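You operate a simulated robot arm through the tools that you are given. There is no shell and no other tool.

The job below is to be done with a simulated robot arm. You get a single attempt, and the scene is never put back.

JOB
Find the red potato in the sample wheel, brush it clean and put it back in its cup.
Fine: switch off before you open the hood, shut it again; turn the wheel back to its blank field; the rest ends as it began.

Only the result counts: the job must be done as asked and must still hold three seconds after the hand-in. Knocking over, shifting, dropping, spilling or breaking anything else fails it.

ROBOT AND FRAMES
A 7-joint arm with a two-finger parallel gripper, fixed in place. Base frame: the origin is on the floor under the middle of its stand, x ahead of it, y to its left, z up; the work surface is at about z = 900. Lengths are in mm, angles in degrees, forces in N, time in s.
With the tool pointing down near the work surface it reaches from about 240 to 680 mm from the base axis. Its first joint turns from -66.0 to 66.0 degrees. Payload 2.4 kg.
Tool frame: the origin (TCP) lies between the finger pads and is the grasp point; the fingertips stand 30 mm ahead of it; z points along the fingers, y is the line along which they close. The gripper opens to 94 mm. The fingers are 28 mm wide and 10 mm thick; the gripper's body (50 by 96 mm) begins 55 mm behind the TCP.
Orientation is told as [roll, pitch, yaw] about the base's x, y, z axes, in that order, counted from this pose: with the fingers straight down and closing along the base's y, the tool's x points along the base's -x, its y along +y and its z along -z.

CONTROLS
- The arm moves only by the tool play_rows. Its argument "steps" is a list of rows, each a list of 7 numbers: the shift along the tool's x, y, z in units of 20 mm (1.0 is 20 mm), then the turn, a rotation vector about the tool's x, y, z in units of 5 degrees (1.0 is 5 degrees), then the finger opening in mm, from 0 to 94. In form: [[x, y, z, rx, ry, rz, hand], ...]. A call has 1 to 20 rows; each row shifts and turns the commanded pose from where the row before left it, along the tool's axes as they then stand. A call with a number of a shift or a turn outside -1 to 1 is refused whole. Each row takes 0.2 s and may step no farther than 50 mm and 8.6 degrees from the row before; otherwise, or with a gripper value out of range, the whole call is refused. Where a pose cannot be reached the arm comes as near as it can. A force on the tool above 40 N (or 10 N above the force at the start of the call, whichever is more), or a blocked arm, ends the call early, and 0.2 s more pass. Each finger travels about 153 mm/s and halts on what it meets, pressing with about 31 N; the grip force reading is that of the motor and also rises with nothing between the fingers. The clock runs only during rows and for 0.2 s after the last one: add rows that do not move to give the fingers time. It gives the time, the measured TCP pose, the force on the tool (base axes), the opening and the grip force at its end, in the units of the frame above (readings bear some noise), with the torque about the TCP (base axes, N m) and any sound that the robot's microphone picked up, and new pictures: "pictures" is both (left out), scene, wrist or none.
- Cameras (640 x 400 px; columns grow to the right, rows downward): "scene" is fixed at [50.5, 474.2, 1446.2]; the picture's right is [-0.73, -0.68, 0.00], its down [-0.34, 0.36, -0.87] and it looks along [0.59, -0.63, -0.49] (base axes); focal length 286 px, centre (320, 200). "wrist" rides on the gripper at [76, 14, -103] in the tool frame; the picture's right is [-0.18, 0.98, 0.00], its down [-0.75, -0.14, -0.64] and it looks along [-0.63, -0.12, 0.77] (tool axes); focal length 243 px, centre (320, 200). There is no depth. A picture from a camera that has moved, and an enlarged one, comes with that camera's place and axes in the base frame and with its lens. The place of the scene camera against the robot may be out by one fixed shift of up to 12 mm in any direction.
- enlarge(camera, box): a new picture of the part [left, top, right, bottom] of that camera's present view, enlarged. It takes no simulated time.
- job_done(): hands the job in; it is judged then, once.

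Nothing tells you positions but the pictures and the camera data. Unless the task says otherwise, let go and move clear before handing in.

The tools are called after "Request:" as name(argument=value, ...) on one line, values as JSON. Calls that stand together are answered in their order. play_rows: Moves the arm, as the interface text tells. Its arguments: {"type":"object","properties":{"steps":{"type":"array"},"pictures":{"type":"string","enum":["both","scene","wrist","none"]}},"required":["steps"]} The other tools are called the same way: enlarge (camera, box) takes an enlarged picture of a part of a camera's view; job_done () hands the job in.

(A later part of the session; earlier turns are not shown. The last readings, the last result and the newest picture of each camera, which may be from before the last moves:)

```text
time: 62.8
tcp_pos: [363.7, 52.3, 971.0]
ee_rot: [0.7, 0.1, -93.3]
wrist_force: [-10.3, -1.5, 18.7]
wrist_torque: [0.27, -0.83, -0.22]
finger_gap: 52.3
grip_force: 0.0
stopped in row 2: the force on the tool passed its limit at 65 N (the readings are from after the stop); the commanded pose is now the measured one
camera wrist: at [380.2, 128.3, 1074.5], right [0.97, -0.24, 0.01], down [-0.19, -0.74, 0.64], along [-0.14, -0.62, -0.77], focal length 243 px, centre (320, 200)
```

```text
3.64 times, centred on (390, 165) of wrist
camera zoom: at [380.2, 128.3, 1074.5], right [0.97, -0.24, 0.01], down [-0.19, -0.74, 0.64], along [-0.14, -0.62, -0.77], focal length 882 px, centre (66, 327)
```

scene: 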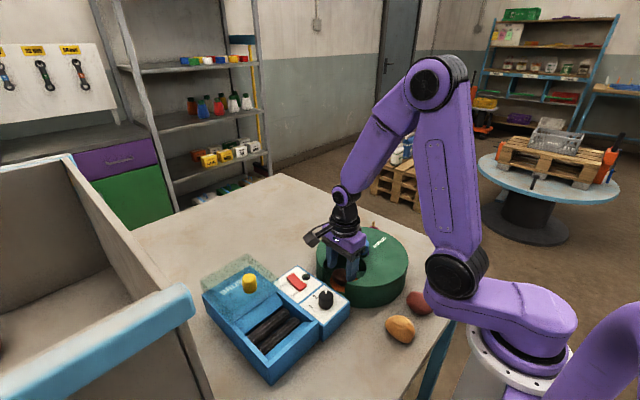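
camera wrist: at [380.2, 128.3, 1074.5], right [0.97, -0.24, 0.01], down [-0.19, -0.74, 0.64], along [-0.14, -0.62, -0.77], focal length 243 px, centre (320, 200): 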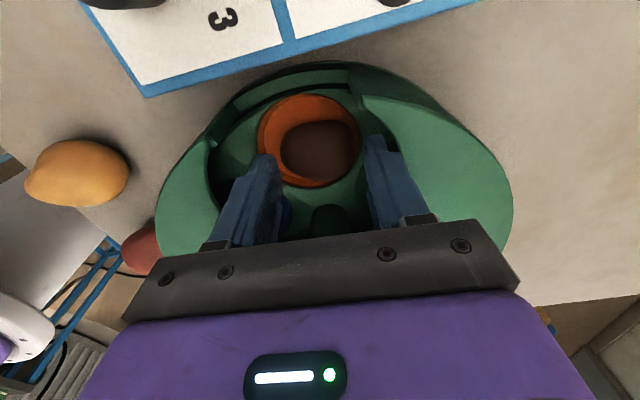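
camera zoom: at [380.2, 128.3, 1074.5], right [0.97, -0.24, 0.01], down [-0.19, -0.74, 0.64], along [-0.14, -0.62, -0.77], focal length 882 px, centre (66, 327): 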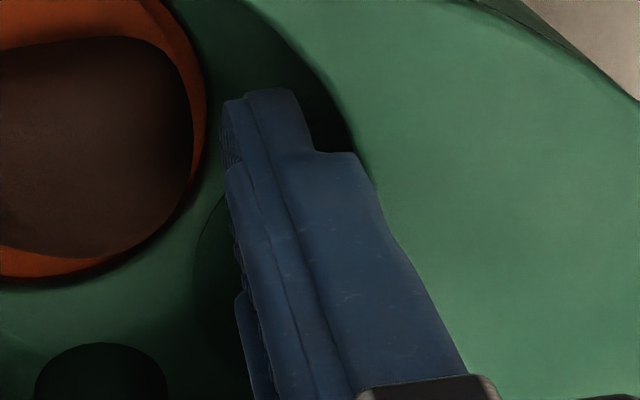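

The right finger's thicker upper part caught the window's edge; the window is tight along x. I'll rise, turn the hand to close radially (along the potato's short side, yaw ≈ -14) where there's more room, and look again.

Request:
play_rows(steps=[[0, 0, -0.5, 0, 0, 0, 52], [0, 0, -0.8, 0, 0, 0, 52], [0, 0, -0.9, 0, 0, 0, 52], [0, 0, -0.9, 0, 0, 0, 52], [0, 0, -0.9, 0, 0, 0, 52], [0, 0, -0.5, 0, 0, 0, 52], [0, 0, 0, 0, 0, 0, 52]], pictures="none")

Request:
play_rows(steps=[[0, 0, 0, 0, 0, -1, 54], [0, 0, 0, 0, 0, -1, 54], [0, 0, 0, 0, 0, -1, 54], [0, 0, 0, 0, 0, -1, 54], [0, 0, 0, 0, 0, -1, 54], [0, 0, 0, 0, 0, -1, 54], [0, 0, 0, 0, 0, -1, 54], [0, 0, 0, 0, 0, -1, 54], [0, 0, 0, 0, 0, -1, 54], [0, 0, 0, 0, 0, -1, 54], [0, 0, 0, 0, 0, -1, 54], [0, 0, 0, 0, 0, -1, 54], [0, 0, 0, 0, 0, -1, 54], [0, 0, 0, 0, 0, -1, 54], [0, 0, 0, 0, 0, -1, 54], [0, 0, 0, 0, 0, -0.8, 54], [0, 0, 0, 0, 0, 0, 54], [0, 0, 0, 0, 0, 0, 54]], pictures="both")

Request:
enlarge(camera="scene", box=[325, 235, 395, 290])

Request:
enlarge(camera="wrist", box=[220, 40, 440, 180])

```text
time: 64.4
tcp_pos: [363.5, 52.8, 1060.4]
ee_rot: [0.7, 0.1, -93.3]
wrist_force: [1.0, -0.3, 0.4]
wrist_torque: [-0.02, -0.01, 0.02]
finger_gap: 51.9
grip_force: 0.0
```

```text
time: 68.2
tcp_pos: [363.2, 53.4, 1060.8]
ee_rot: [0.1, -0.8, -14.3]
wrist_force: [-0.2, 0.8, -0.7]
wrist_torque: [-0.03, -0.03, -0.02]
finger_gap: 54.1
grip_force: 0.0
camera wrist: at [290.5, 85.9, 1162.9], right [0.42, 0.91, 0.01], down [0.69, -0.32, 0.65], along [0.59, -0.27, -0.76], focal length 243 px, centre (320, 200)
```

scene: 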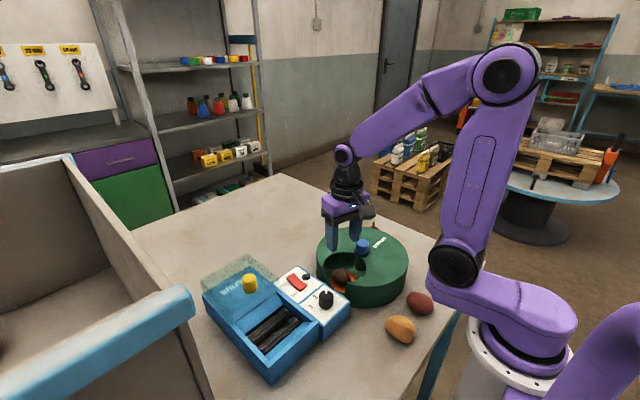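
wrist: 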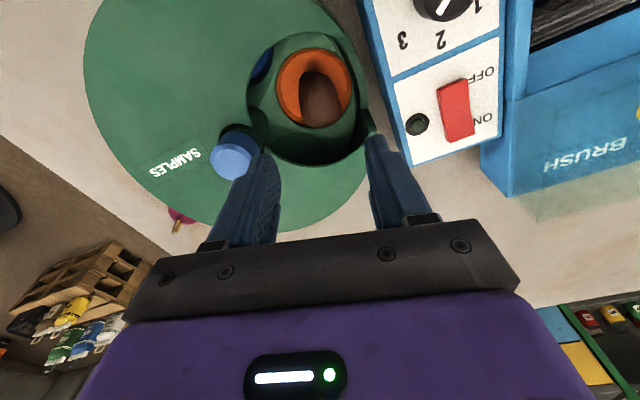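

```text
7.27 times, centred on (360, 262) of scene
camera zoom: at [50.5, 474.2, 1446.2], right [-0.73, -0.68, 0.0], down [-0.34, 0.36, -0.87], along [0.59, -0.63, -0.49], focal length 2078 px, centre (29, -254)
```

zoom: 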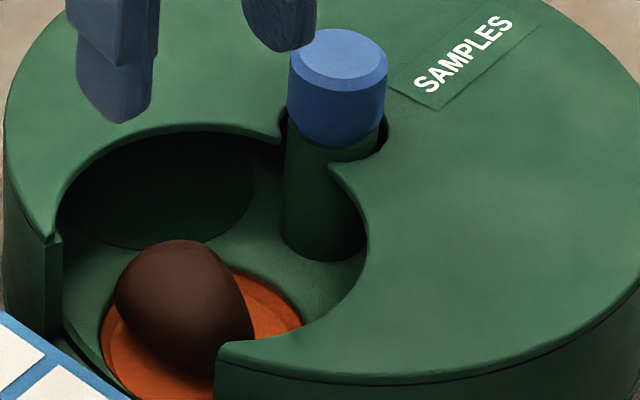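

```text
2.86 times, centred on (330, 110) of wrist
camera zoom: at [290.5, 85.9, 1162.9], right [0.42, 0.91, 0.01], down [0.69, -0.32, 0.65], along [0.59, -0.27, -0.76], focal length 693 px, centre (291, 457)
```

zoom: 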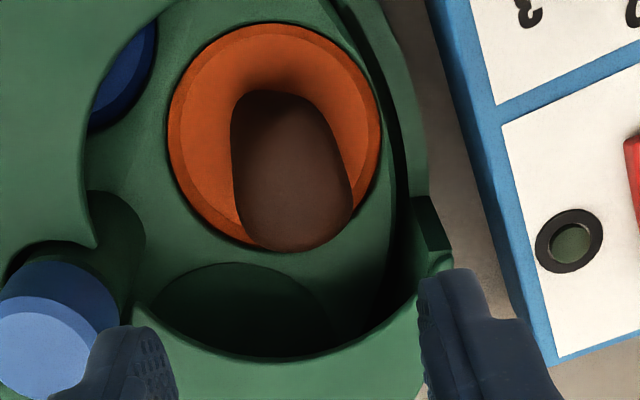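

From this side the potato is clearly elongated along x (about 40 × 52 mm), centre near (361, 54). I'll close across its 40 mm short side: yaw ≈ -4, opening 50, and descend in stages.

Request:
play_rows(steps=[[0, 0, 0, 0, 0, -1, 50], [0, 0, 0, 0, 0, -1, 50], [0.12, 0.06, 0, 0, 0, 0, 50], [0, 0, 0.8, 0, 0, 0, 50], [0, 0, 0.9, 0, 0, 0, 50], [0, 0, 0.9, 0, 0, 0, 50], [0, 0, 0.8, 0, 0, 0, 50], [0, 0, 0.6, 0, 0, 0, 50], [0, 0, 0, 0, 0, 0, 50], [0, 0, 0, 0, 0, 0, 50]], pictures="both")

Request:
enlarge(camera="wrist", box=[200, 60, 440, 220])

Request:
enlarge(camera="scene", box=[320, 230, 390, 295])

```text
time: 70.4
tcp_pos: [360.9, 54.7, 979.8]
ee_rot: [0.0, -0.8, -4.3]
wrist_force: [-0.4, -0.9, 0.7]
wrist_torque: [-0.01, 0.02, -0.01]
finger_gap: 50.1
grip_force: 0.0
camera wrist: at [283.5, 74.8, 1082.5], right [0.26, 0.97, 0.0], down [0.73, -0.2, 0.65], along [0.63, -0.17, -0.76], focal length 243 px, centre (320, 200)
```

scene: 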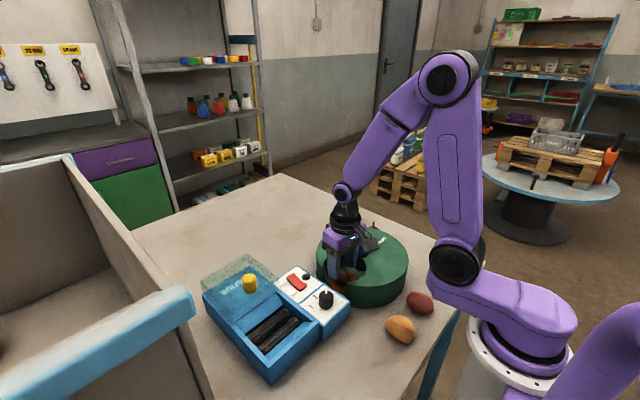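
wrist: 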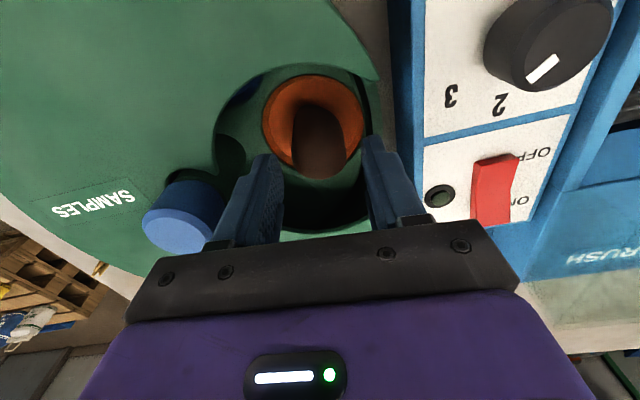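

```text
2.50 times, centred on (320, 140) of wrist
camera zoom: at [283.5, 74.8, 1082.5], right [0.26, 0.97, 0.0], down [0.73, -0.2, 0.65], along [0.63, -0.17, -0.76], focal length 606 px, centre (320, 350)
```

zoom: 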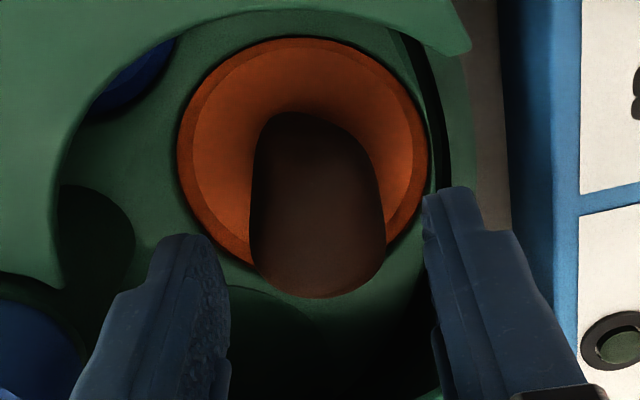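

```text
6.15 times, centred on (355, 262) of scene
camera zoom: at [50.5, 474.2, 1446.2], right [-0.73, -0.68, 0.0], down [-0.34, 0.36, -0.87], along [0.59, -0.63, -0.49], focal length 1758 px, centre (105, -185)
```

zoom: 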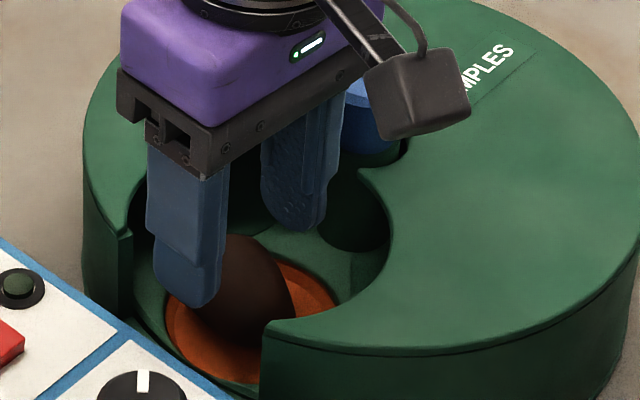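

The fingers stand nicely either side of the potato with room all round. Descending 26 mm more in small steps.

Request:
play_rows(steps=[[0, -0.04, 0.4, 0, 0, 0, 50], [0, 0, 0.4, 0, 0, 0, 50], [0, 0, 0.3, 0, 0, 0, 50], [0, 0, 0.2, 0, 0, 0, 50], [0, 0, 0, 0, 0, 0, 50]], pictures="both")

Request:
enlarge(camera="wrist", box=[200, 60, 440, 220])

Request:
enlarge(camera="scene", box=[320, 230, 390, 295])

```text
time: 71.6
tcp_pos: [360.3, 52.9, 953.5]
ee_rot: [0.1, -0.8, -4.3]
wrist_force: [0.3, -0.3, 0.2]
wrist_torque: [0.0, 0.03, 0.0]
finger_gap: 49.9
grip_force: 0.1
camera wrist: at [284.0, 73.5, 1055.8], right [0.26, 0.97, 0.0], down [0.73, -0.2, 0.65], along [0.63, -0.17, -0.76], focal length 243 px, centre (320, 200)
```

scene: 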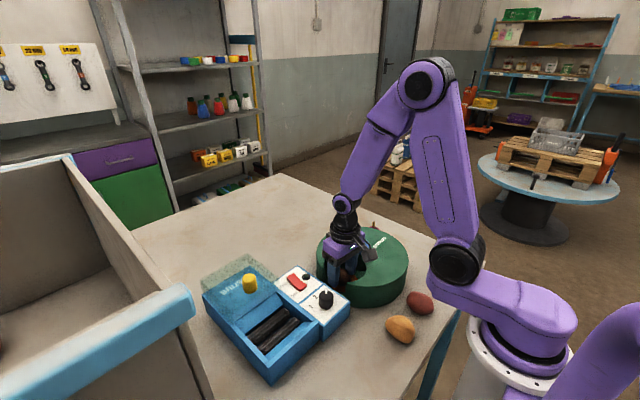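
wrist: 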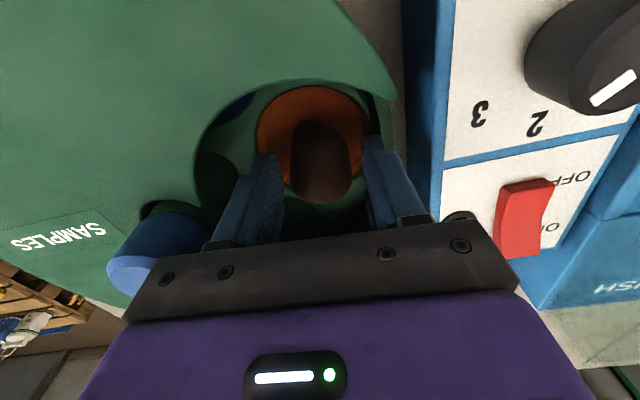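

```text
2.50 times, centred on (320, 140) of wrist
camera zoom: at [284.0, 73.5, 1055.8], right [0.26, 0.97, 0.0], down [0.73, -0.2, 0.65], along [0.63, -0.17, -0.76], focal length 606 px, centre (320, 350)
```

zoom: 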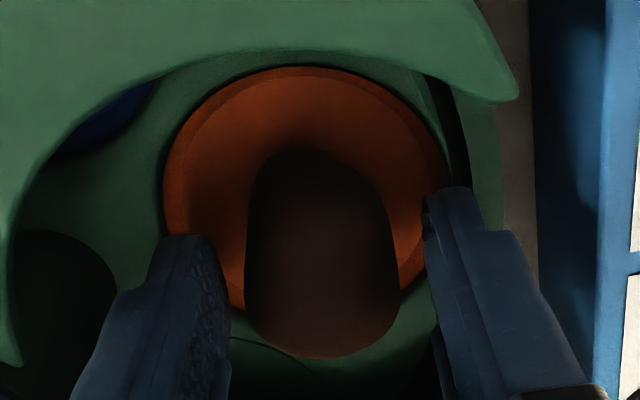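

```text
6.15 times, centred on (355, 262) of scene
camera zoom: at [50.5, 474.2, 1446.2], right [-0.73, -0.68, 0.0], down [-0.34, 0.36, -0.87], along [0.59, -0.63, -0.49], focal length 1758 px, centre (105, -185)
```

zoom: 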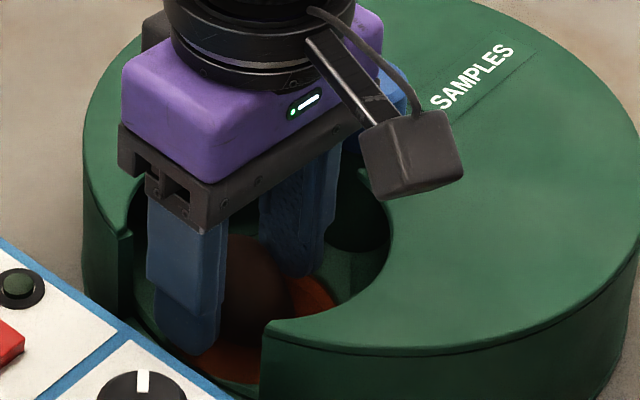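

Request:
play_rows(steps=[[0, -0.03, 0.08, 0, 0, 0, 50], [0, 0, 0, 0, 0, 0, 46], [0, 0, 0, 0, 0, 0, 42], [0, 0, 0, 0, 0, 0, 34], [0, 0, 0, 0, 0, 0, 26], [0, 0, 0, 0, 0, 0, 26], [0, 0, 0, 0, 0, 0, 26]], pictures="wrist")

Request:
enlarge(camera="wrist", box=[200, 60, 440, 220])

```text
time: 73.2
tcp_pos: [360.6, 52.7, 951.6]
ee_rot: [0.1, -0.8, -4.3]
wrist_force: [0.5, 0.0, 0.4]
wrist_torque: [0.01, 0.02, 0.01]
finger_gap: 36.5
grip_force: 30.8
camera wrist: at [284.5, 72.9, 1054.3], right [0.26, 0.97, 0.0], down [0.73, -0.2, 0.65], along [0.63, -0.17, -0.76], focal length 243 px, centre (320, 200)
```

wrist: 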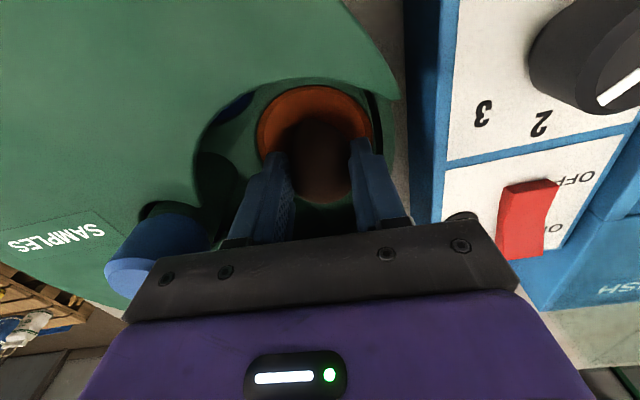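

```text
2.50 times, centred on (320, 140) of wrist
camera zoom: at [284.5, 72.9, 1054.3], right [0.26, 0.97, 0.0], down [0.73, -0.2, 0.65], along [0.63, -0.17, -0.76], focal length 606 px, centre (320, 350)
```

zoom: 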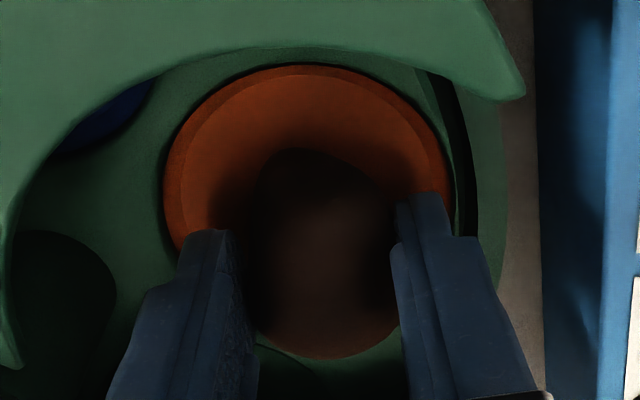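

Now gripped at 36.5 mm across. I'll lift a few millimetres slowly and check that it holds.

Request:
play_rows(steps=[[0, 0, -0.1, 0, 0, 0, 26], [0, 0, -0.15, 0, 0, 0, 26], [0, 0, -0.15, 0, 0, 0, 26], [0, 0, 0, 0, 0, 0, 26]], pictures="both")

Request:
enlarge(camera="scene", box=[320, 230, 390, 295])

Request:
enlarge(camera="wrist", box=[200, 60, 440, 220])

```text
time: 74.2
tcp_pos: [361.1, 52.3, 960.7]
ee_rot: [0.1, -0.9, -4.4]
wrist_force: [-0.7, 1.1, -1.4]
wrist_torque: [0.01, 0.01, -0.03]
finger_gap: 36.8
grip_force: 30.8
camera wrist: at [285.2, 73.2, 1063.0], right [0.26, 0.97, 0.0], down [0.73, -0.2, 0.65], along [0.63, -0.17, -0.76], focal length 243 px, centre (320, 200)
```

scene: 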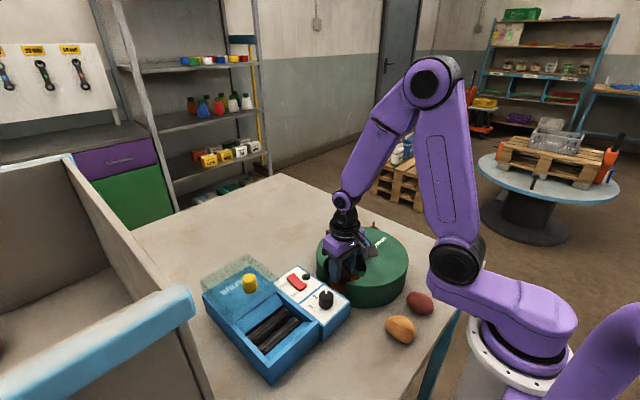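
wrist: 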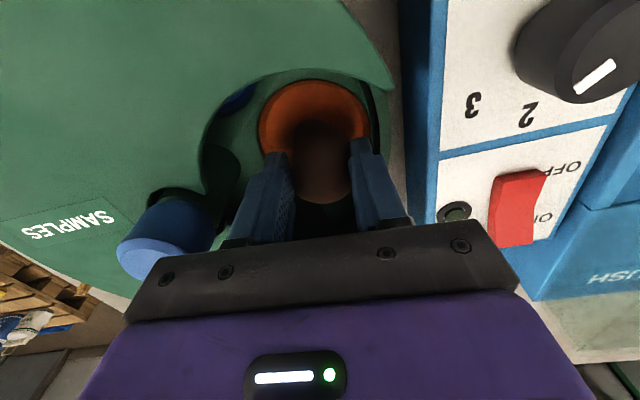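

```text
6.15 times, centred on (355, 262) of scene
camera zoom: at [50.5, 474.2, 1446.2], right [-0.73, -0.68, 0.0], down [-0.34, 0.36, -0.87], along [0.59, -0.63, -0.49], focal length 1758 px, centre (105, -185)
```

zoom: 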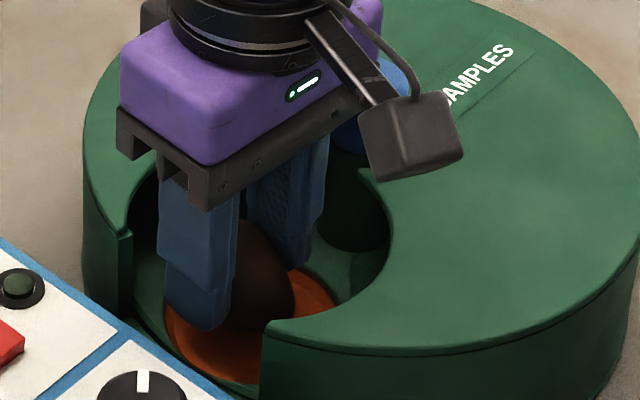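

```text
2.50 times, centred on (320, 140) of wrist
camera zoom: at [285.2, 73.2, 1063.0], right [0.26, 0.97, 0.0], down [0.73, -0.2, 0.65], along [0.63, -0.17, -0.76], focal length 606 px, centre (320, 350)
```

zoom: 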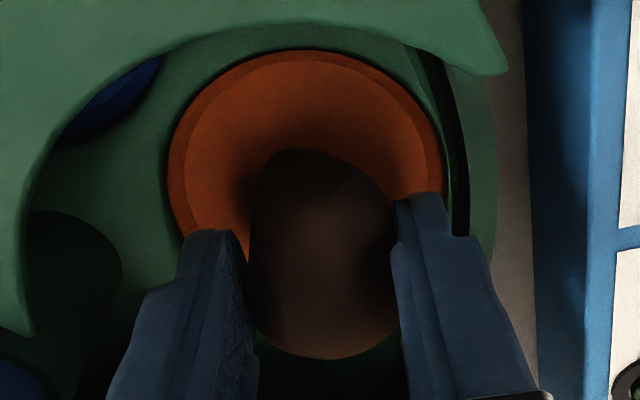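

It holds. Lifting slowly up to about z = 1075.

Request:
play_rows(steps=[[0, 0, -0.3, 0, 0, 0, 26], [0, 0, -0.4, 0, 0, 0, 26], [0, 0, -0.5, 0, 0, 0, 26], [0, 0, -0.6, 0, 0, 0, 26], [0, 0, -0.6, 0, 0, 0, 26], [0, 0, -0.7, 0, 0, 0, 26], [0, 0, -0.7, 0, 0, 0, 26], [0, 0, -0.7, 0, 0, 0, 26], [0, 0, -0.7, 0, 0, 0, 26], [0, 0, -0.4, 0, 0, 0, 26], [0, 0, 0, 0, 0, 0, 26]], pictures="both")

Request:
enlarge(camera="scene", box=[310, 180, 400, 260])

```text
time: 76.6
tcp_pos: [360.4, 53.8, 1073.0]
ee_rot: [0.1, -0.8, -4.4]
wrist_force: [0.4, -0.2, 0.0]
wrist_torque: [0.0, 0.03, -0.02]
finger_gap: 36.6
grip_force: 31.0
camera wrist: at [283.7, 73.5, 1175.1], right [0.26, 0.97, 0.0], down [0.73, -0.2, 0.65], along [0.63, -0.17, -0.76], focal length 243 px, centre (320, 200)
```

scene: 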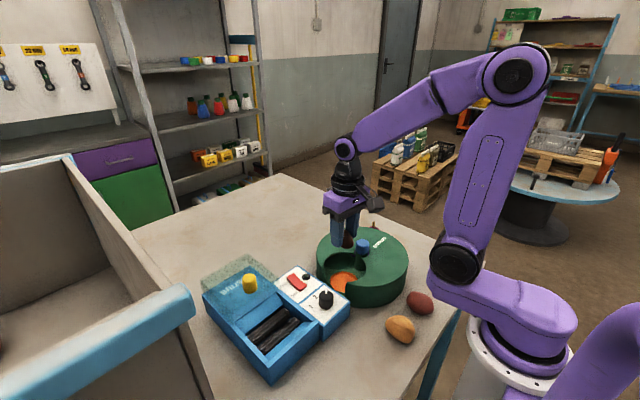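
wrist: 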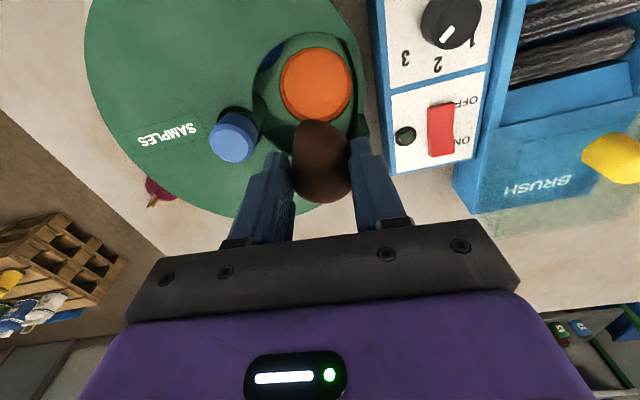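

```text
5.00 times, centred on (355, 220) of scene
camera zoom: at [50.5, 474.2, 1446.2], right [-0.73, -0.68, 0.0], down [-0.34, 0.36, -0.87], along [0.59, -0.63, -0.49], focal length 1428 px, centre (145, 100)
```

zoom: 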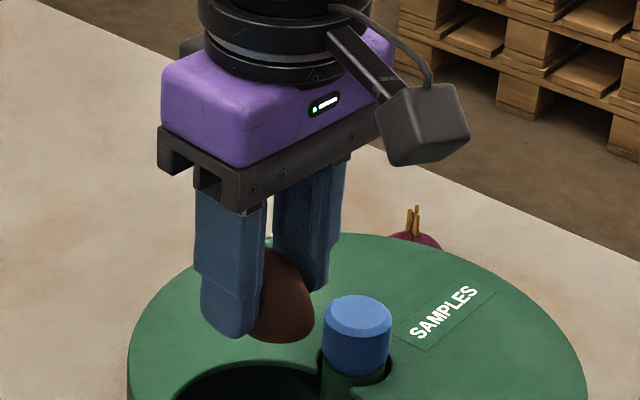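

The potato is held securely and the orange cup is empty. Moving over to the brush machine at this height, straightening the hand to yaw 0.

Request:
play_rows(steps=[[0, 0, 0, 0, 0, -0.88, 26], [0, 0, 0, 0, 0.16, 0, 26], [0.06, 0.89, 0, 0, 0, 0, 26], [0.06, 0.89, 0, 0, 0, 0, 26], [0.06, 0.89, 0, 0, 0, 0, 26], [0.06, 0.89, 0, 0, 0, 0, 26], [0.06, 0.89, 0, 0, 0, 0, 26], [0.06, 0.89, 0, 0, 0, 0, 26], [0.06, 0.89, 0, 0, 0, 0, 26], [0.06, 0.89, 0, 0, 0, 0, 26], [0.06, 0.89, 0, 0, 0, 0, 26], [0.06, 0.89, 0, 0, 0, 0, 26], [0.06, 0.89, 0, 0, 0, 0, 26], [0.06, 0.89, 0, 0, 0, 0, 26], [0, 0, 0, 0, 0, 0, 26], [0, 0, 0, 0, 0, 0, 26]], pictures="both")

Request:
enlarge(camera="wrist", box=[200, 0, 480, 210])

```text
time: 80.0
tcp_pos: [345.6, 266.4, 1074.7]
ee_rot: [0.1, 0.0, 0.1]
wrist_force: [0.8, -0.2, -0.4]
wrist_torque: [-0.03, 0.0, 0.04]
finger_gap: 36.8
grip_force: 31.0
camera wrist: at [269.0, 280.2, 1177.2], right [0.18, 0.98, 0.0], down [0.75, -0.14, 0.64], along [0.63, -0.12, -0.77], focal length 243 px, centre (320, 200)
```

scene: 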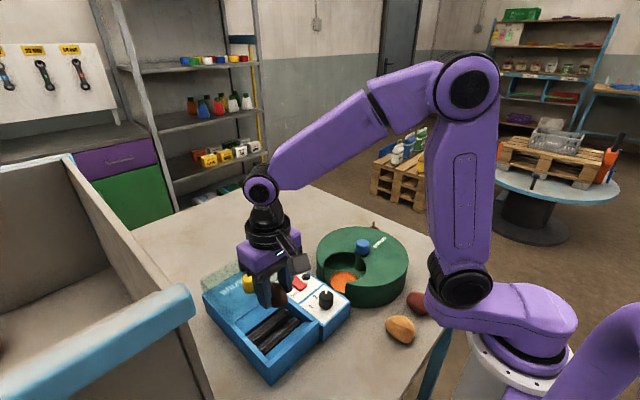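
wrist: 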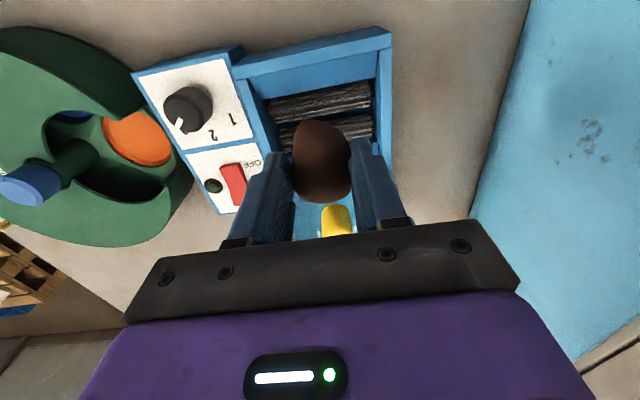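

```text
1.90 times, centred on (340, 105) of wrist
camera zoom: at [269.0, 280.2, 1177.2], right [0.18, 0.98, 0.0], down [0.75, -0.14, 0.64], along [0.63, -0.12, -0.77], focal length 462 px, centre (282, 381)
```

zoom: 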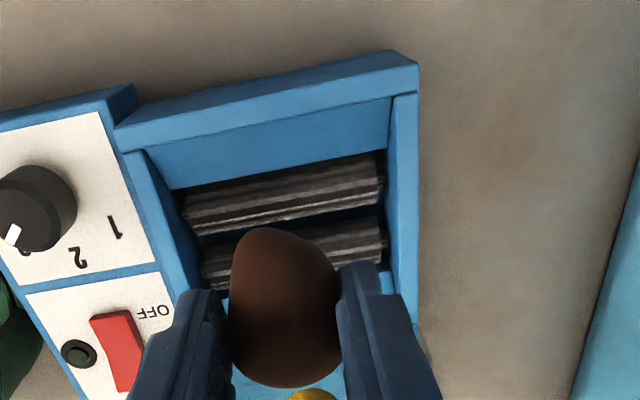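

The roller pair is centred at about (361, 266) with tops near z = 939. I'll move over it and lower to z ≈ 995 first, then feel for contact in small steps.

Request:
play_rows(steps=[[-0.87, -0.02, 0, 0, 0, 0, 26], [0, 0, 0.7, 0, 0, 0, 26], [0, 0, 0.8, 0, 0, 0, 26], [0, 0, 0.8, 0, 0, 0, 26], [0, 0, 0.7, 0, 0, 0, 26], [0, 0, 0.6, 0, 0, 0, 26], [0, 0, 0.3, 0, 0, 0, 26], [0, 0, 0, 0, 0, 0, 26]], pictures="both")

Request:
enlarge(camera="wrist", box=[200, 30, 460, 220])

Request:
enlarge(camera="scene", box=[200, 220, 350, 385])

```text
time: 81.8
tcp_pos: [362.8, 266.7, 996.0]
ee_rot: [0.1, 0.0, 0.1]
wrist_force: [-0.5, 0.0, -1.6]
wrist_torque: [-0.02, -0.01, -0.02]
finger_gap: 36.8
grip_force: 31.1
camera wrist: at [285.9, 281.1, 1098.3], right [0.18, 0.98, 0.0], down [0.75, -0.14, 0.64], along [0.63, -0.12, -0.77], focal length 243 px, centre (320, 200)
```

scene: 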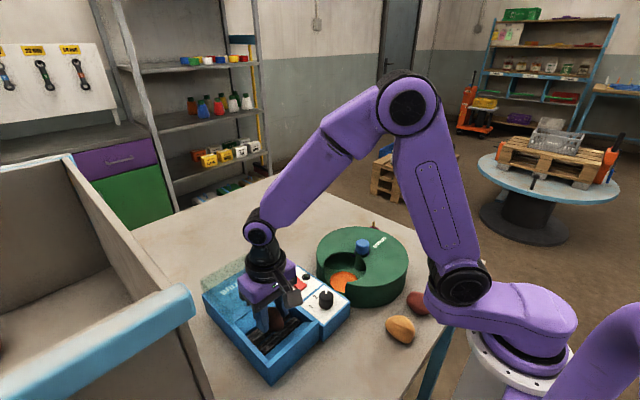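
wrist: 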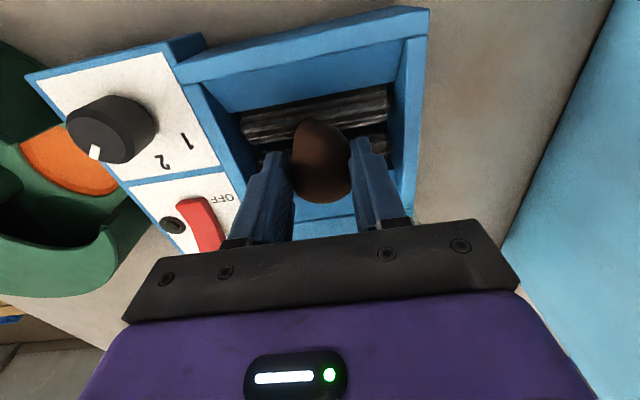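

```text
2.11 times, centred on (330, 125) of wrist
camera zoom: at [285.9, 281.1, 1098.3], right [0.18, 0.98, 0.0], down [0.75, -0.14, 0.64], along [0.63, -0.12, -0.77], focal length 511 px, centre (299, 358)
```

zoom: 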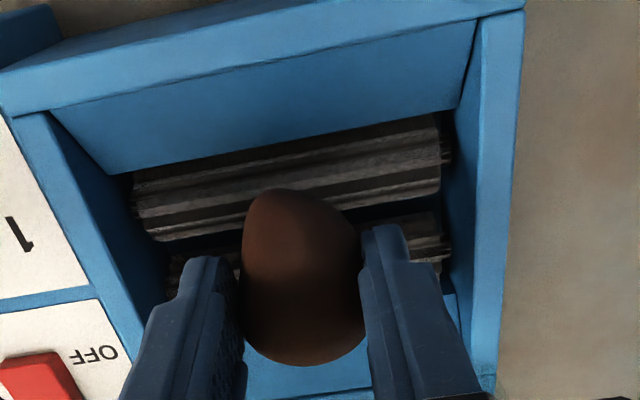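

```text
2.42 times, centred on (275, 302) of scene
camera zoom: at [50.5, 474.2, 1446.2], right [-0.73, -0.68, 0.0], down [-0.34, 0.36, -0.87], along [0.59, -0.63, -0.49], focal length 692 px, centre (429, -48)
```

zoom: 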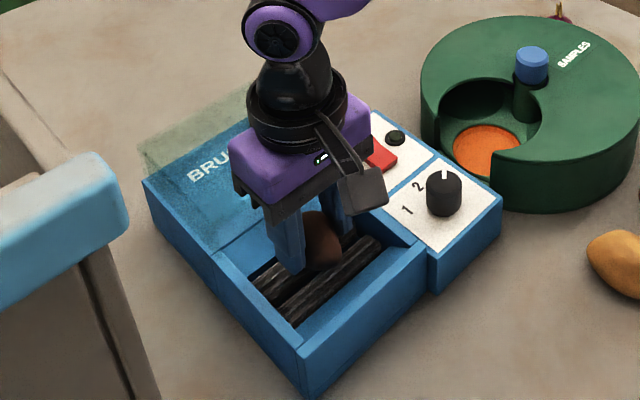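

Request:
play_rows(steps=[[0.07, 0, 0.15, 0, 0, 0, 26], [0, 0, 0.15, 0, 0, 0, 26], [0, 0, 0, 0, 0, 0, 26]], pictures="none")

Request:
play_rows(steps=[[0, 0, 0.15, 0, 0, 0, 26], [0, 0, 0, 0, 0, 0, 26]], pictures="none")

Request:
play_rows(steps=[[0, 0, 0.15, 0, 0, 0, 26], [0, 0, 0, 0, 0, 0, 26]], pictures="none")

```text
time: 82.6
tcp_pos: [361.7, 266.7, 988.4]
ee_rot: [-0.1, 0.0, 0.0]
wrist_force: [0.3, 0.2, -0.4]
wrist_torque: [-0.01, 0.03, 0.02]
finger_gap: 36.6
grip_force: 31.3
```

```text
time: 83.2
tcp_pos: [362.1, 266.9, 985.9]
ee_rot: [0.1, 0.1, 0.2]
wrist_force: [-0.3, -0.1, -0.5]
wrist_torque: [0.03, 0.02, 0.0]
finger_gap: 36.6
grip_force: 31.2
```

```text
time: 83.8
tcp_pos: [360.9, 265.5, 982.8]
ee_rot: [0.1, 0.0, 0.1]
wrist_force: [-0.1, -0.4, 0.0]
wrist_torque: [-0.01, -0.04, -0.01]
finger_gap: 36.5
grip_force: 31.6
```

No contact yet at z = 983; I'll keep feeling downwards in small steps.

Request:
play_rows(steps=[[0, 0, 0.15, 0, 0, 0, 26], [0, 0, 0, 0, 0, 0, 26]], pictures="none")

Request:
play_rows(steps=[[0, 0, 0.15, 0, 0, 0, 26], [0, 0, 0, 0, 0, 0, 26]], pictures="both")

Request:
enlarge(camera="scene", box=[220, 260, 330, 385])

Request:
enlarge(camera="wrist", box=[200, 30, 460, 220])

```text
time: 84.4
tcp_pos: [362.6, 265.7, 980.4]
ee_rot: [0.1, -0.2, 0.0]
wrist_force: [1.7, -1.3, 23.7]
wrist_torque: [-0.05, 0.23, 0.05]
finger_gap: 36.6
grip_force: 30.8
```

```text
time: 85.0
tcp_pos: [362.5, 266.4, 978.3]
ee_rot: [0.2, -0.1, 0.0]
wrist_force: [2.7, 3.3, 24.9]
wrist_torque: [0.24, 0.19, -0.05]
finger_gap: 36.7
grip_force: 30.9
camera wrist: at [285.2, 281.1, 1080.6], right [0.18, 0.98, 0.0], down [0.75, -0.14, 0.64], along [0.63, -0.12, -0.77], focal length 243 px, centre (320, 200)
```

scene: 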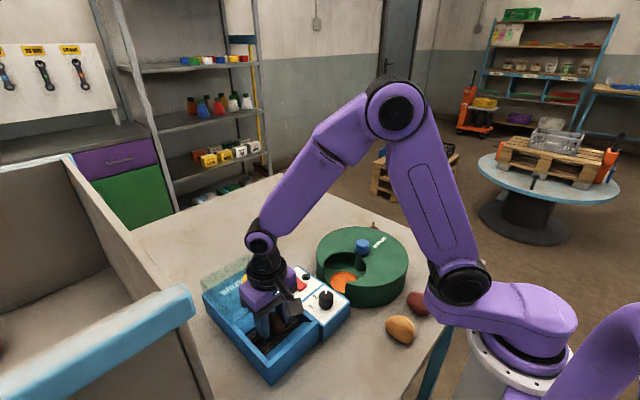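
wrist: 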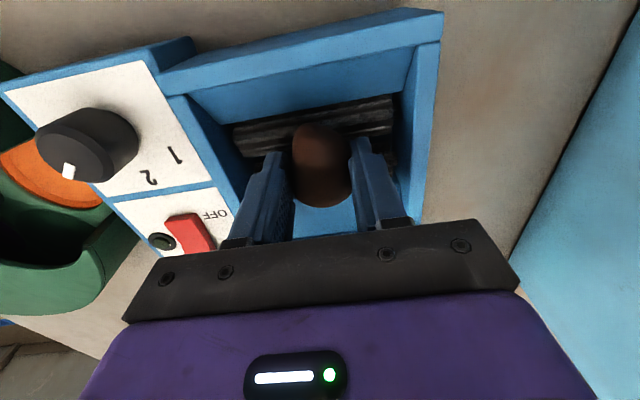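

```text
3.20 times, centred on (275, 322) of scene
camera zoom: at [50.3, 474.0, 1446.2], right [-0.73, -0.68, 0.0], down [-0.34, 0.36, -0.87], along [0.59, -0.63, -0.49], focal length 914 px, centre (464, -192)
```

zoom: 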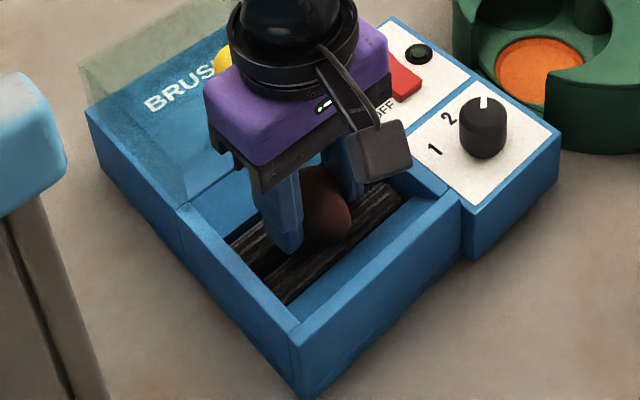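

```text
2.11 times, centred on (330, 125) of wrist
camera zoom: at [285.2, 281.1, 1080.6], right [0.18, 0.98, 0.0], down [0.75, -0.14, 0.64], along [0.63, -0.12, -0.77], focal length 511 px, centre (299, 358)
```

zoom: 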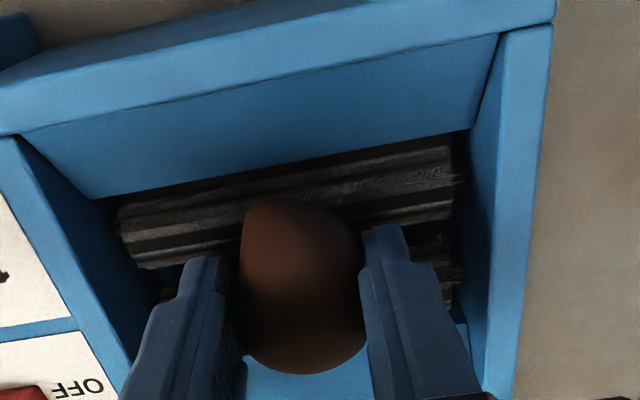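

Contact with the rollers at z ≈ 980 (about 25 N). I'll ease up a millimetre, open the fingers to 52 and rise clear.

Request:
play_rows(steps=[[0, 0, -0.06, 0, 0, 0, 26], [0, 0, 0, 0, 0, 0, 36], [0, 0, 0, 0, 0, 0, 40], [0, 0, 0, 0, 0, 0, 46], [0, 0, 0, 0, 0, 0, 52], [0, 0, 0, 0, 0, 0, 52], [0, 0, -0.4, 0, 0, 0, 52], [0, 0, -0.8, 0, 0, 0, 52], [0, 0, -0.9, 0, 0, 0, 52], [0, 0, -0.9, 0, 0, 0, 52], [0, 0, -0.9, 0, 0, 0, 52], [0, 0, -0.9, 0, 0, 0, 52], [0, 0, -0.5, 0, 0, 0, 52], [0, 0, 0, 0, 0, 0, 52]], pictures="both")

Request:
enlarge(camera="scene", box=[190, 240, 330, 390])

Request:
enlarge(camera="wrist", box=[180, 0, 460, 210])

```text
time: 88.0
tcp_pos: [362.0, 266.4, 1085.6]
ee_rot: [0.0, 0.0, 0.1]
wrist_force: [-1.1, -1.0, 0.0]
wrist_torque: [0.01, -0.02, 0.02]
finger_gap: 52.1
grip_force: 0.0
camera wrist: at [285.7, 280.3, 1187.8], right [0.18, 0.98, 0.0], down [0.75, -0.14, 0.64], along [0.63, -0.12, -0.77], focal length 243 px, centre (320, 200)
```

scene: 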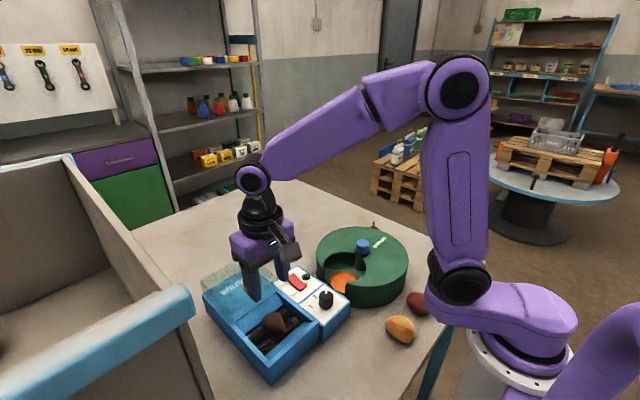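
wrist: 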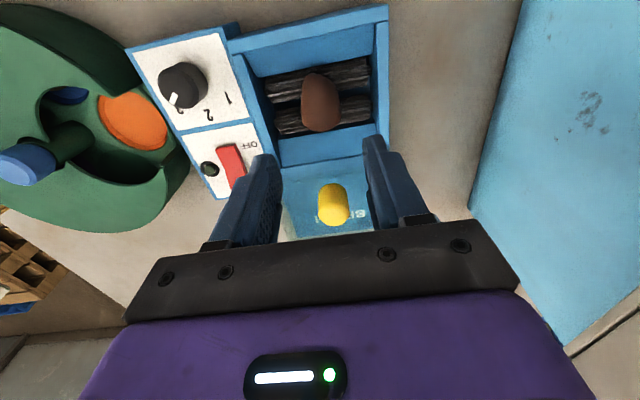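

```text
2.67 times, centred on (260, 315) of scene
camera zoom: at [50.5, 474.2, 1446.2], right [-0.73, -0.68, 0.0], down [-0.34, 0.36, -0.87], along [0.59, -0.63, -0.49], focal length 762 px, centre (480, -107)
```

zoom: 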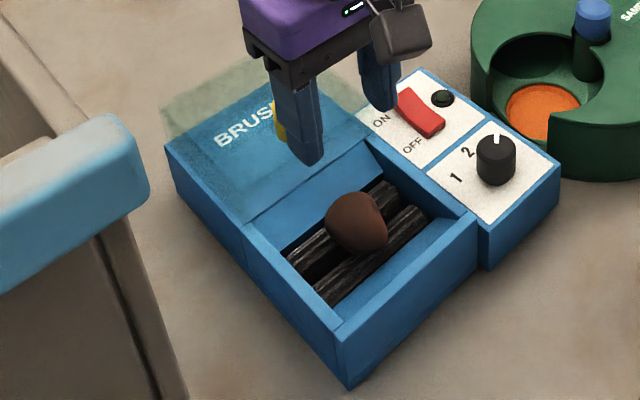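

```text
1.90 times, centred on (320, 105) of wrist
camera zoom: at [285.7, 280.3, 1187.8], right [0.18, 0.98, 0.0], down [0.75, -0.14, 0.64], along [0.63, -0.12, -0.77], focal length 462 px, centre (320, 381)
```

zoom: 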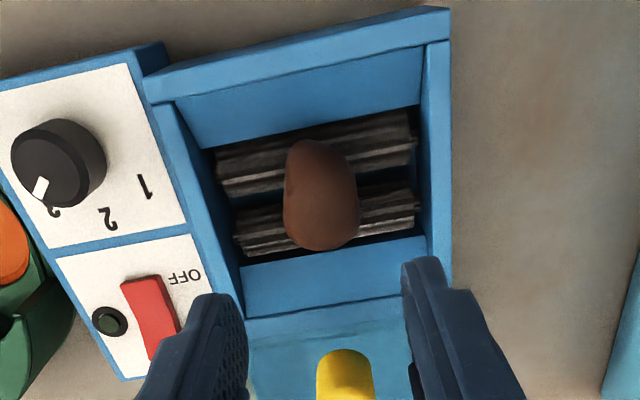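

The potato rests across both rollers. Next I shut the hood: its yellow knob is at about (431, 266), top near z = 1018. I'll move over it and turn the hand so the fingers close along x, the sliding direction.

Request:
play_rows(steps=[[-0.86, 0, -0.1, 0, 0, 1, 60], [-0.86, 0, 0, 0, 0, 1, 60], [-0.6, -0.6, 0, 0, 0, 1, 60], [-0.6, -0.4, 0, 0, 0, 1, 60], [-0.5, -0.4, 0, 0, 0, 1, 60], [0, 0, 0, 0, 0, 1, 60], [0, 0, 0, 0, 0, 1, 60], [0, 0, 0, 0, 0, 1, 60], [0, 0, 0, 0, 0, 1, 60], [0, 0, 0, 0, 0, 1, 60], [0, 0, 0, 0, 0, 1, 60], [0, 0, 0, 0, 0, 1, 60], [0, 0, 0, 0, 0, 1, 60], [0, 0, 0, 0, 0, 1, 60], [0, 0, 0, 0, 0, 1, 60], [0, 0, 0, 0, 0, 1, 60], [0, 0, 0, 0, 0, 1, 60], [0, 0, 0, 0, 0, 1, 60], [0, 0, 0, 0, 0, 0, 60], [0, 0, 0, 0, 0, 0, 60]], pictures="both")

Request:
enlarge(camera="wrist", box=[180, 0, 460, 210])

```text
time: 92.2
tcp_pos: [421.3, 228.7, 1087.0]
ee_rot: [0.0, 0.1, -90.0]
wrist_force: [-0.5, -0.8, 0.6]
wrist_torque: [0.0, 0.02, -0.01]
finger_gap: 60.1
grip_force: 0.0
camera wrist: at [436.0, 304.8, 1189.0], right [0.98, -0.18, 0.0], down [-0.14, -0.75, 0.64], along [-0.12, -0.63, -0.77], focal length 243 px, centre (320, 200)
```

scene: 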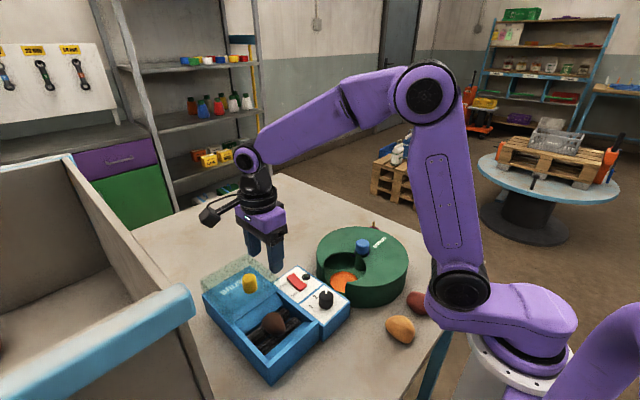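
wrist: 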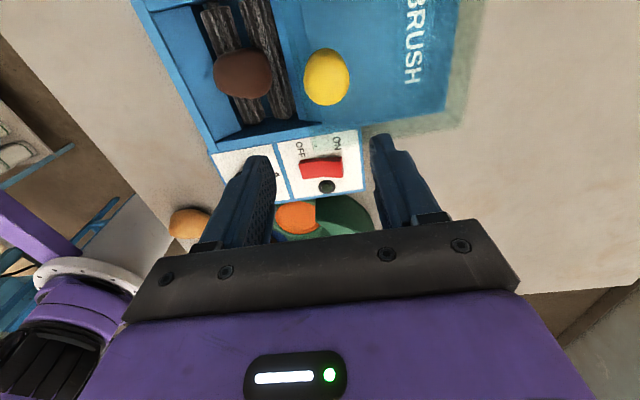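

```text
1.90 times, centred on (320, 105) of wrist
camera zoom: at [436.0, 304.8, 1189.0], right [0.98, -0.18, 0.0], down [-0.14, -0.75, 0.64], along [-0.12, -0.63, -0.77], focal length 462 px, centre (320, 381)
```

zoom: 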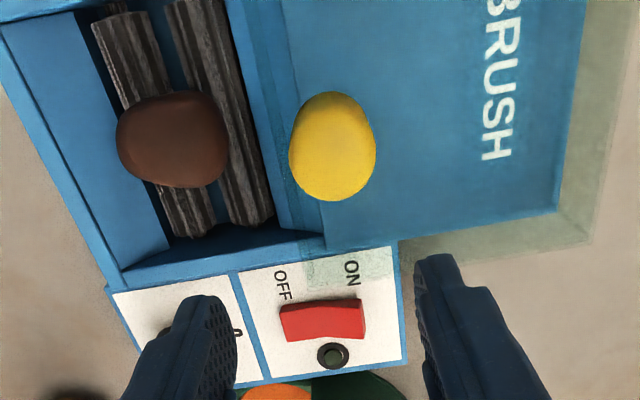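

I misdirected a few shifts while rotating, so the hand is at (421, 229); the yellow knob is at about (432, 264). Moving over it now and lowering to z ≈ 1050 to check.

Request:
play_rows(steps=[[0.9, 0.28, 0, 0, 0, 0, 60], [0.89, 0.28, 0, 0, 0, 0, 60], [0, 0, 0, 0, 0, 0, 60], [0, 0, 0.6, 0, 0, 0, 60], [0, 0, 0.3, 0, 0, 0, 60], [0, 0, 0, 0, 0, 0, 60], [0, 0, 0, 0, 0, 0, 60]], pictures="both")

Request:
enlarge(camera="wrist", box=[180, 0, 460, 210])

Request:
enlarge(camera="scene", box=[190, 220, 330, 330])

```text
time: 93.8
tcp_pos: [433.0, 263.5, 1067.9]
ee_rot: [0.0, 0.1, -89.8]
wrist_force: [-0.2, 0.0, 0.9]
wrist_torque: [0.05, 0.01, 0.0]
finger_gap: 60.2
grip_force: 0.0
camera wrist: at [446.7, 340.8, 1171.0], right [0.98, -0.18, 0.0], down [-0.14, -0.75, 0.64], along [-0.12, -0.63, -0.77], focal length 243 px, centre (320, 200)
```

scene: 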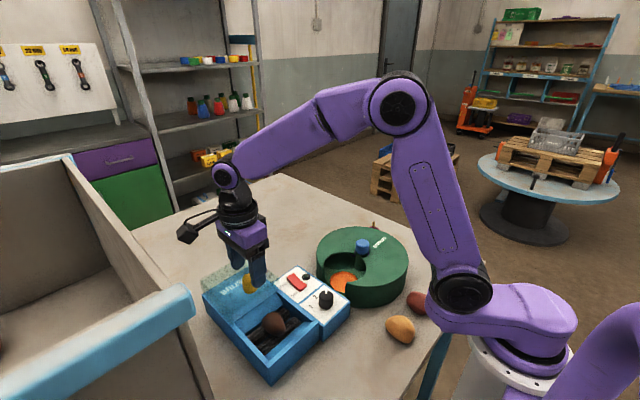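
wrist: 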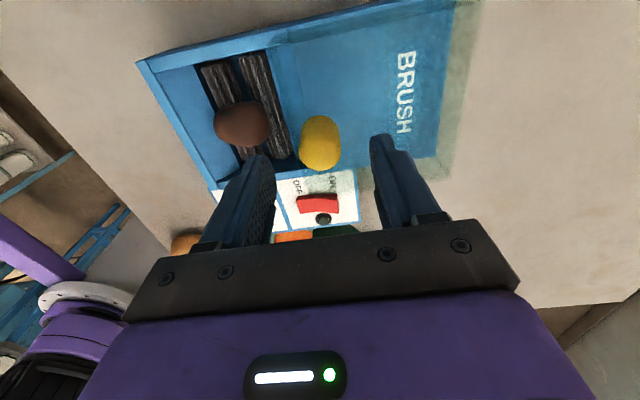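

```text
1.90 times, centred on (320, 105) of wrist
camera zoom: at [446.7, 340.8, 1171.0], right [0.98, -0.18, 0.0], down [-0.14, -0.75, 0.64], along [-0.12, -0.63, -0.77], focal length 462 px, centre (320, 381)
```

zoom: 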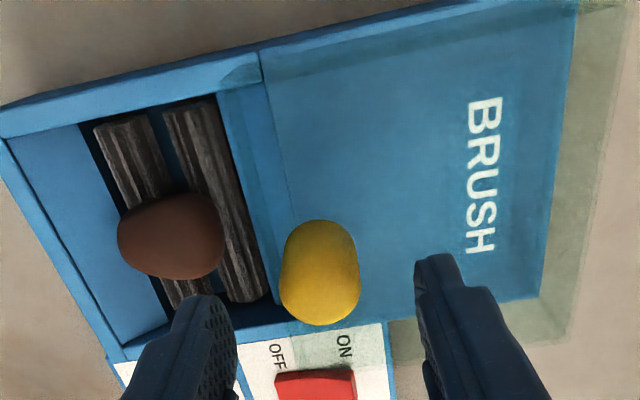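

```text
3.64 times, centred on (260, 275) of scene
camera zoom: at [50.5, 474.2, 1446.2], right [-0.73, -0.68, 0.0], down [-0.34, 0.36, -0.87], along [0.59, -0.63, -0.49], focal length 1039 px, centre (538, -73)
```

zoom: 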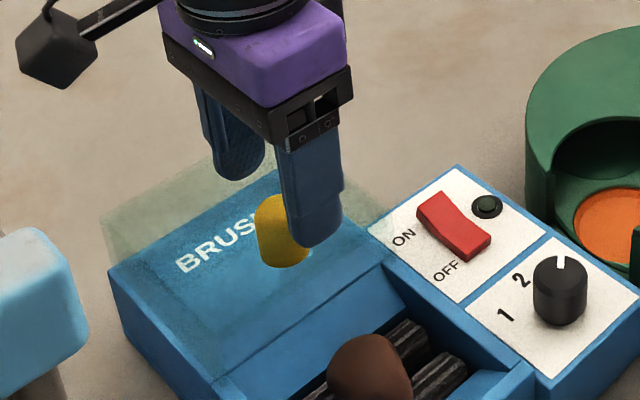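

The fingers straddle the yellow knob (knob axis about (433, 265)). I'll lower so the tips are at about z = 1006 and close on it.

Request:
play_rows(steps=[[0.09, 0, 0.5, 0, 0, 0, 60], [0, 0, 0.5, 0, 0, 0, 60], [0, 0, 0.4, 0, 0, 0, 60], [0, 0, 0.2, 0, 0, 0, 60], [0, 0, 0, 0, 0, 0, 60]], pictures="both")

Request:
enlarge(camera="wrist", box=[200, 60, 480, 230])

Request:
enlarge(camera="scene", box=[190, 220, 330, 330])

```text
time: 95.0
tcp_pos: [433.3, 266.3, 1035.7]
ee_rot: [0.0, 0.0, -89.9]
wrist_force: [0.4, 0.2, 0.5]
wrist_torque: [-0.02, -0.03, 0.0]
finger_gap: 60.2
grip_force: 0.1
camera wrist: at [447.3, 343.1, 1138.6], right [0.98, -0.18, 0.0], down [-0.14, -0.75, 0.64], along [-0.12, -0.63, -0.77], focal length 243 px, centre (320, 200)
```

scene: 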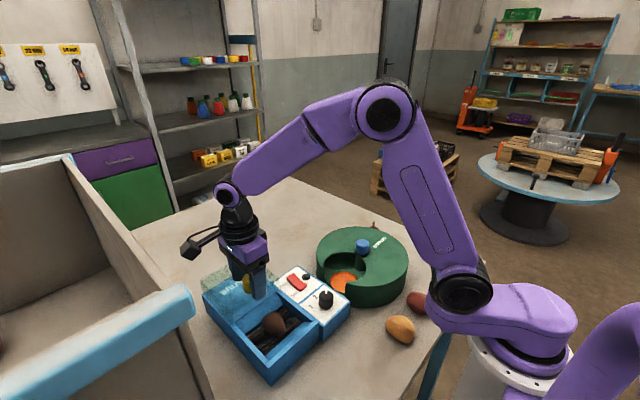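
wrist: 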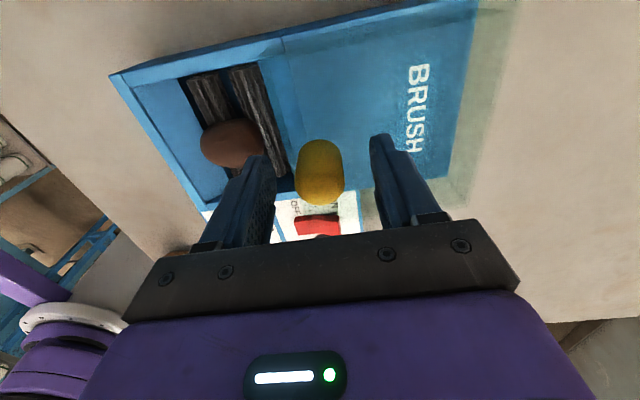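

```text
2.29 times, centred on (340, 145) of wrist
camera zoom: at [447.3, 343.1, 1138.6], right [0.98, -0.18, 0.0], down [-0.14, -0.75, 0.64], along [-0.12, -0.63, -0.77], focal length 555 px, centre (274, 326)
```

zoom: 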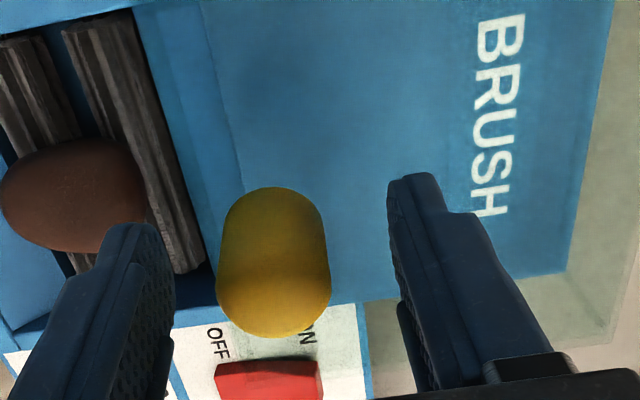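

```text
3.64 times, centred on (260, 275) of scene
camera zoom: at [50.5, 474.2, 1446.2], right [-0.73, -0.68, 0.0], down [-0.34, 0.36, -0.87], along [0.59, -0.63, -0.49], focal length 1039 px, centre (538, -73)
```

zoom: 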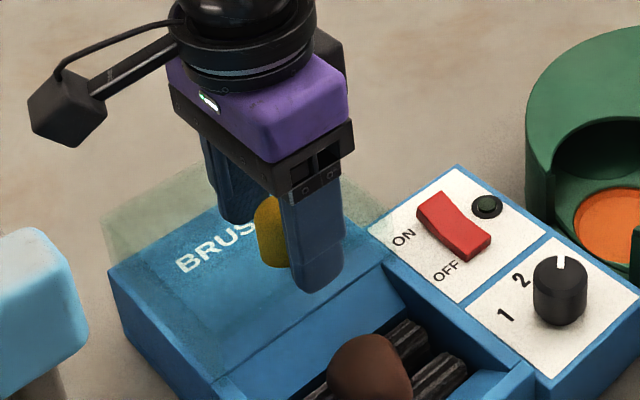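

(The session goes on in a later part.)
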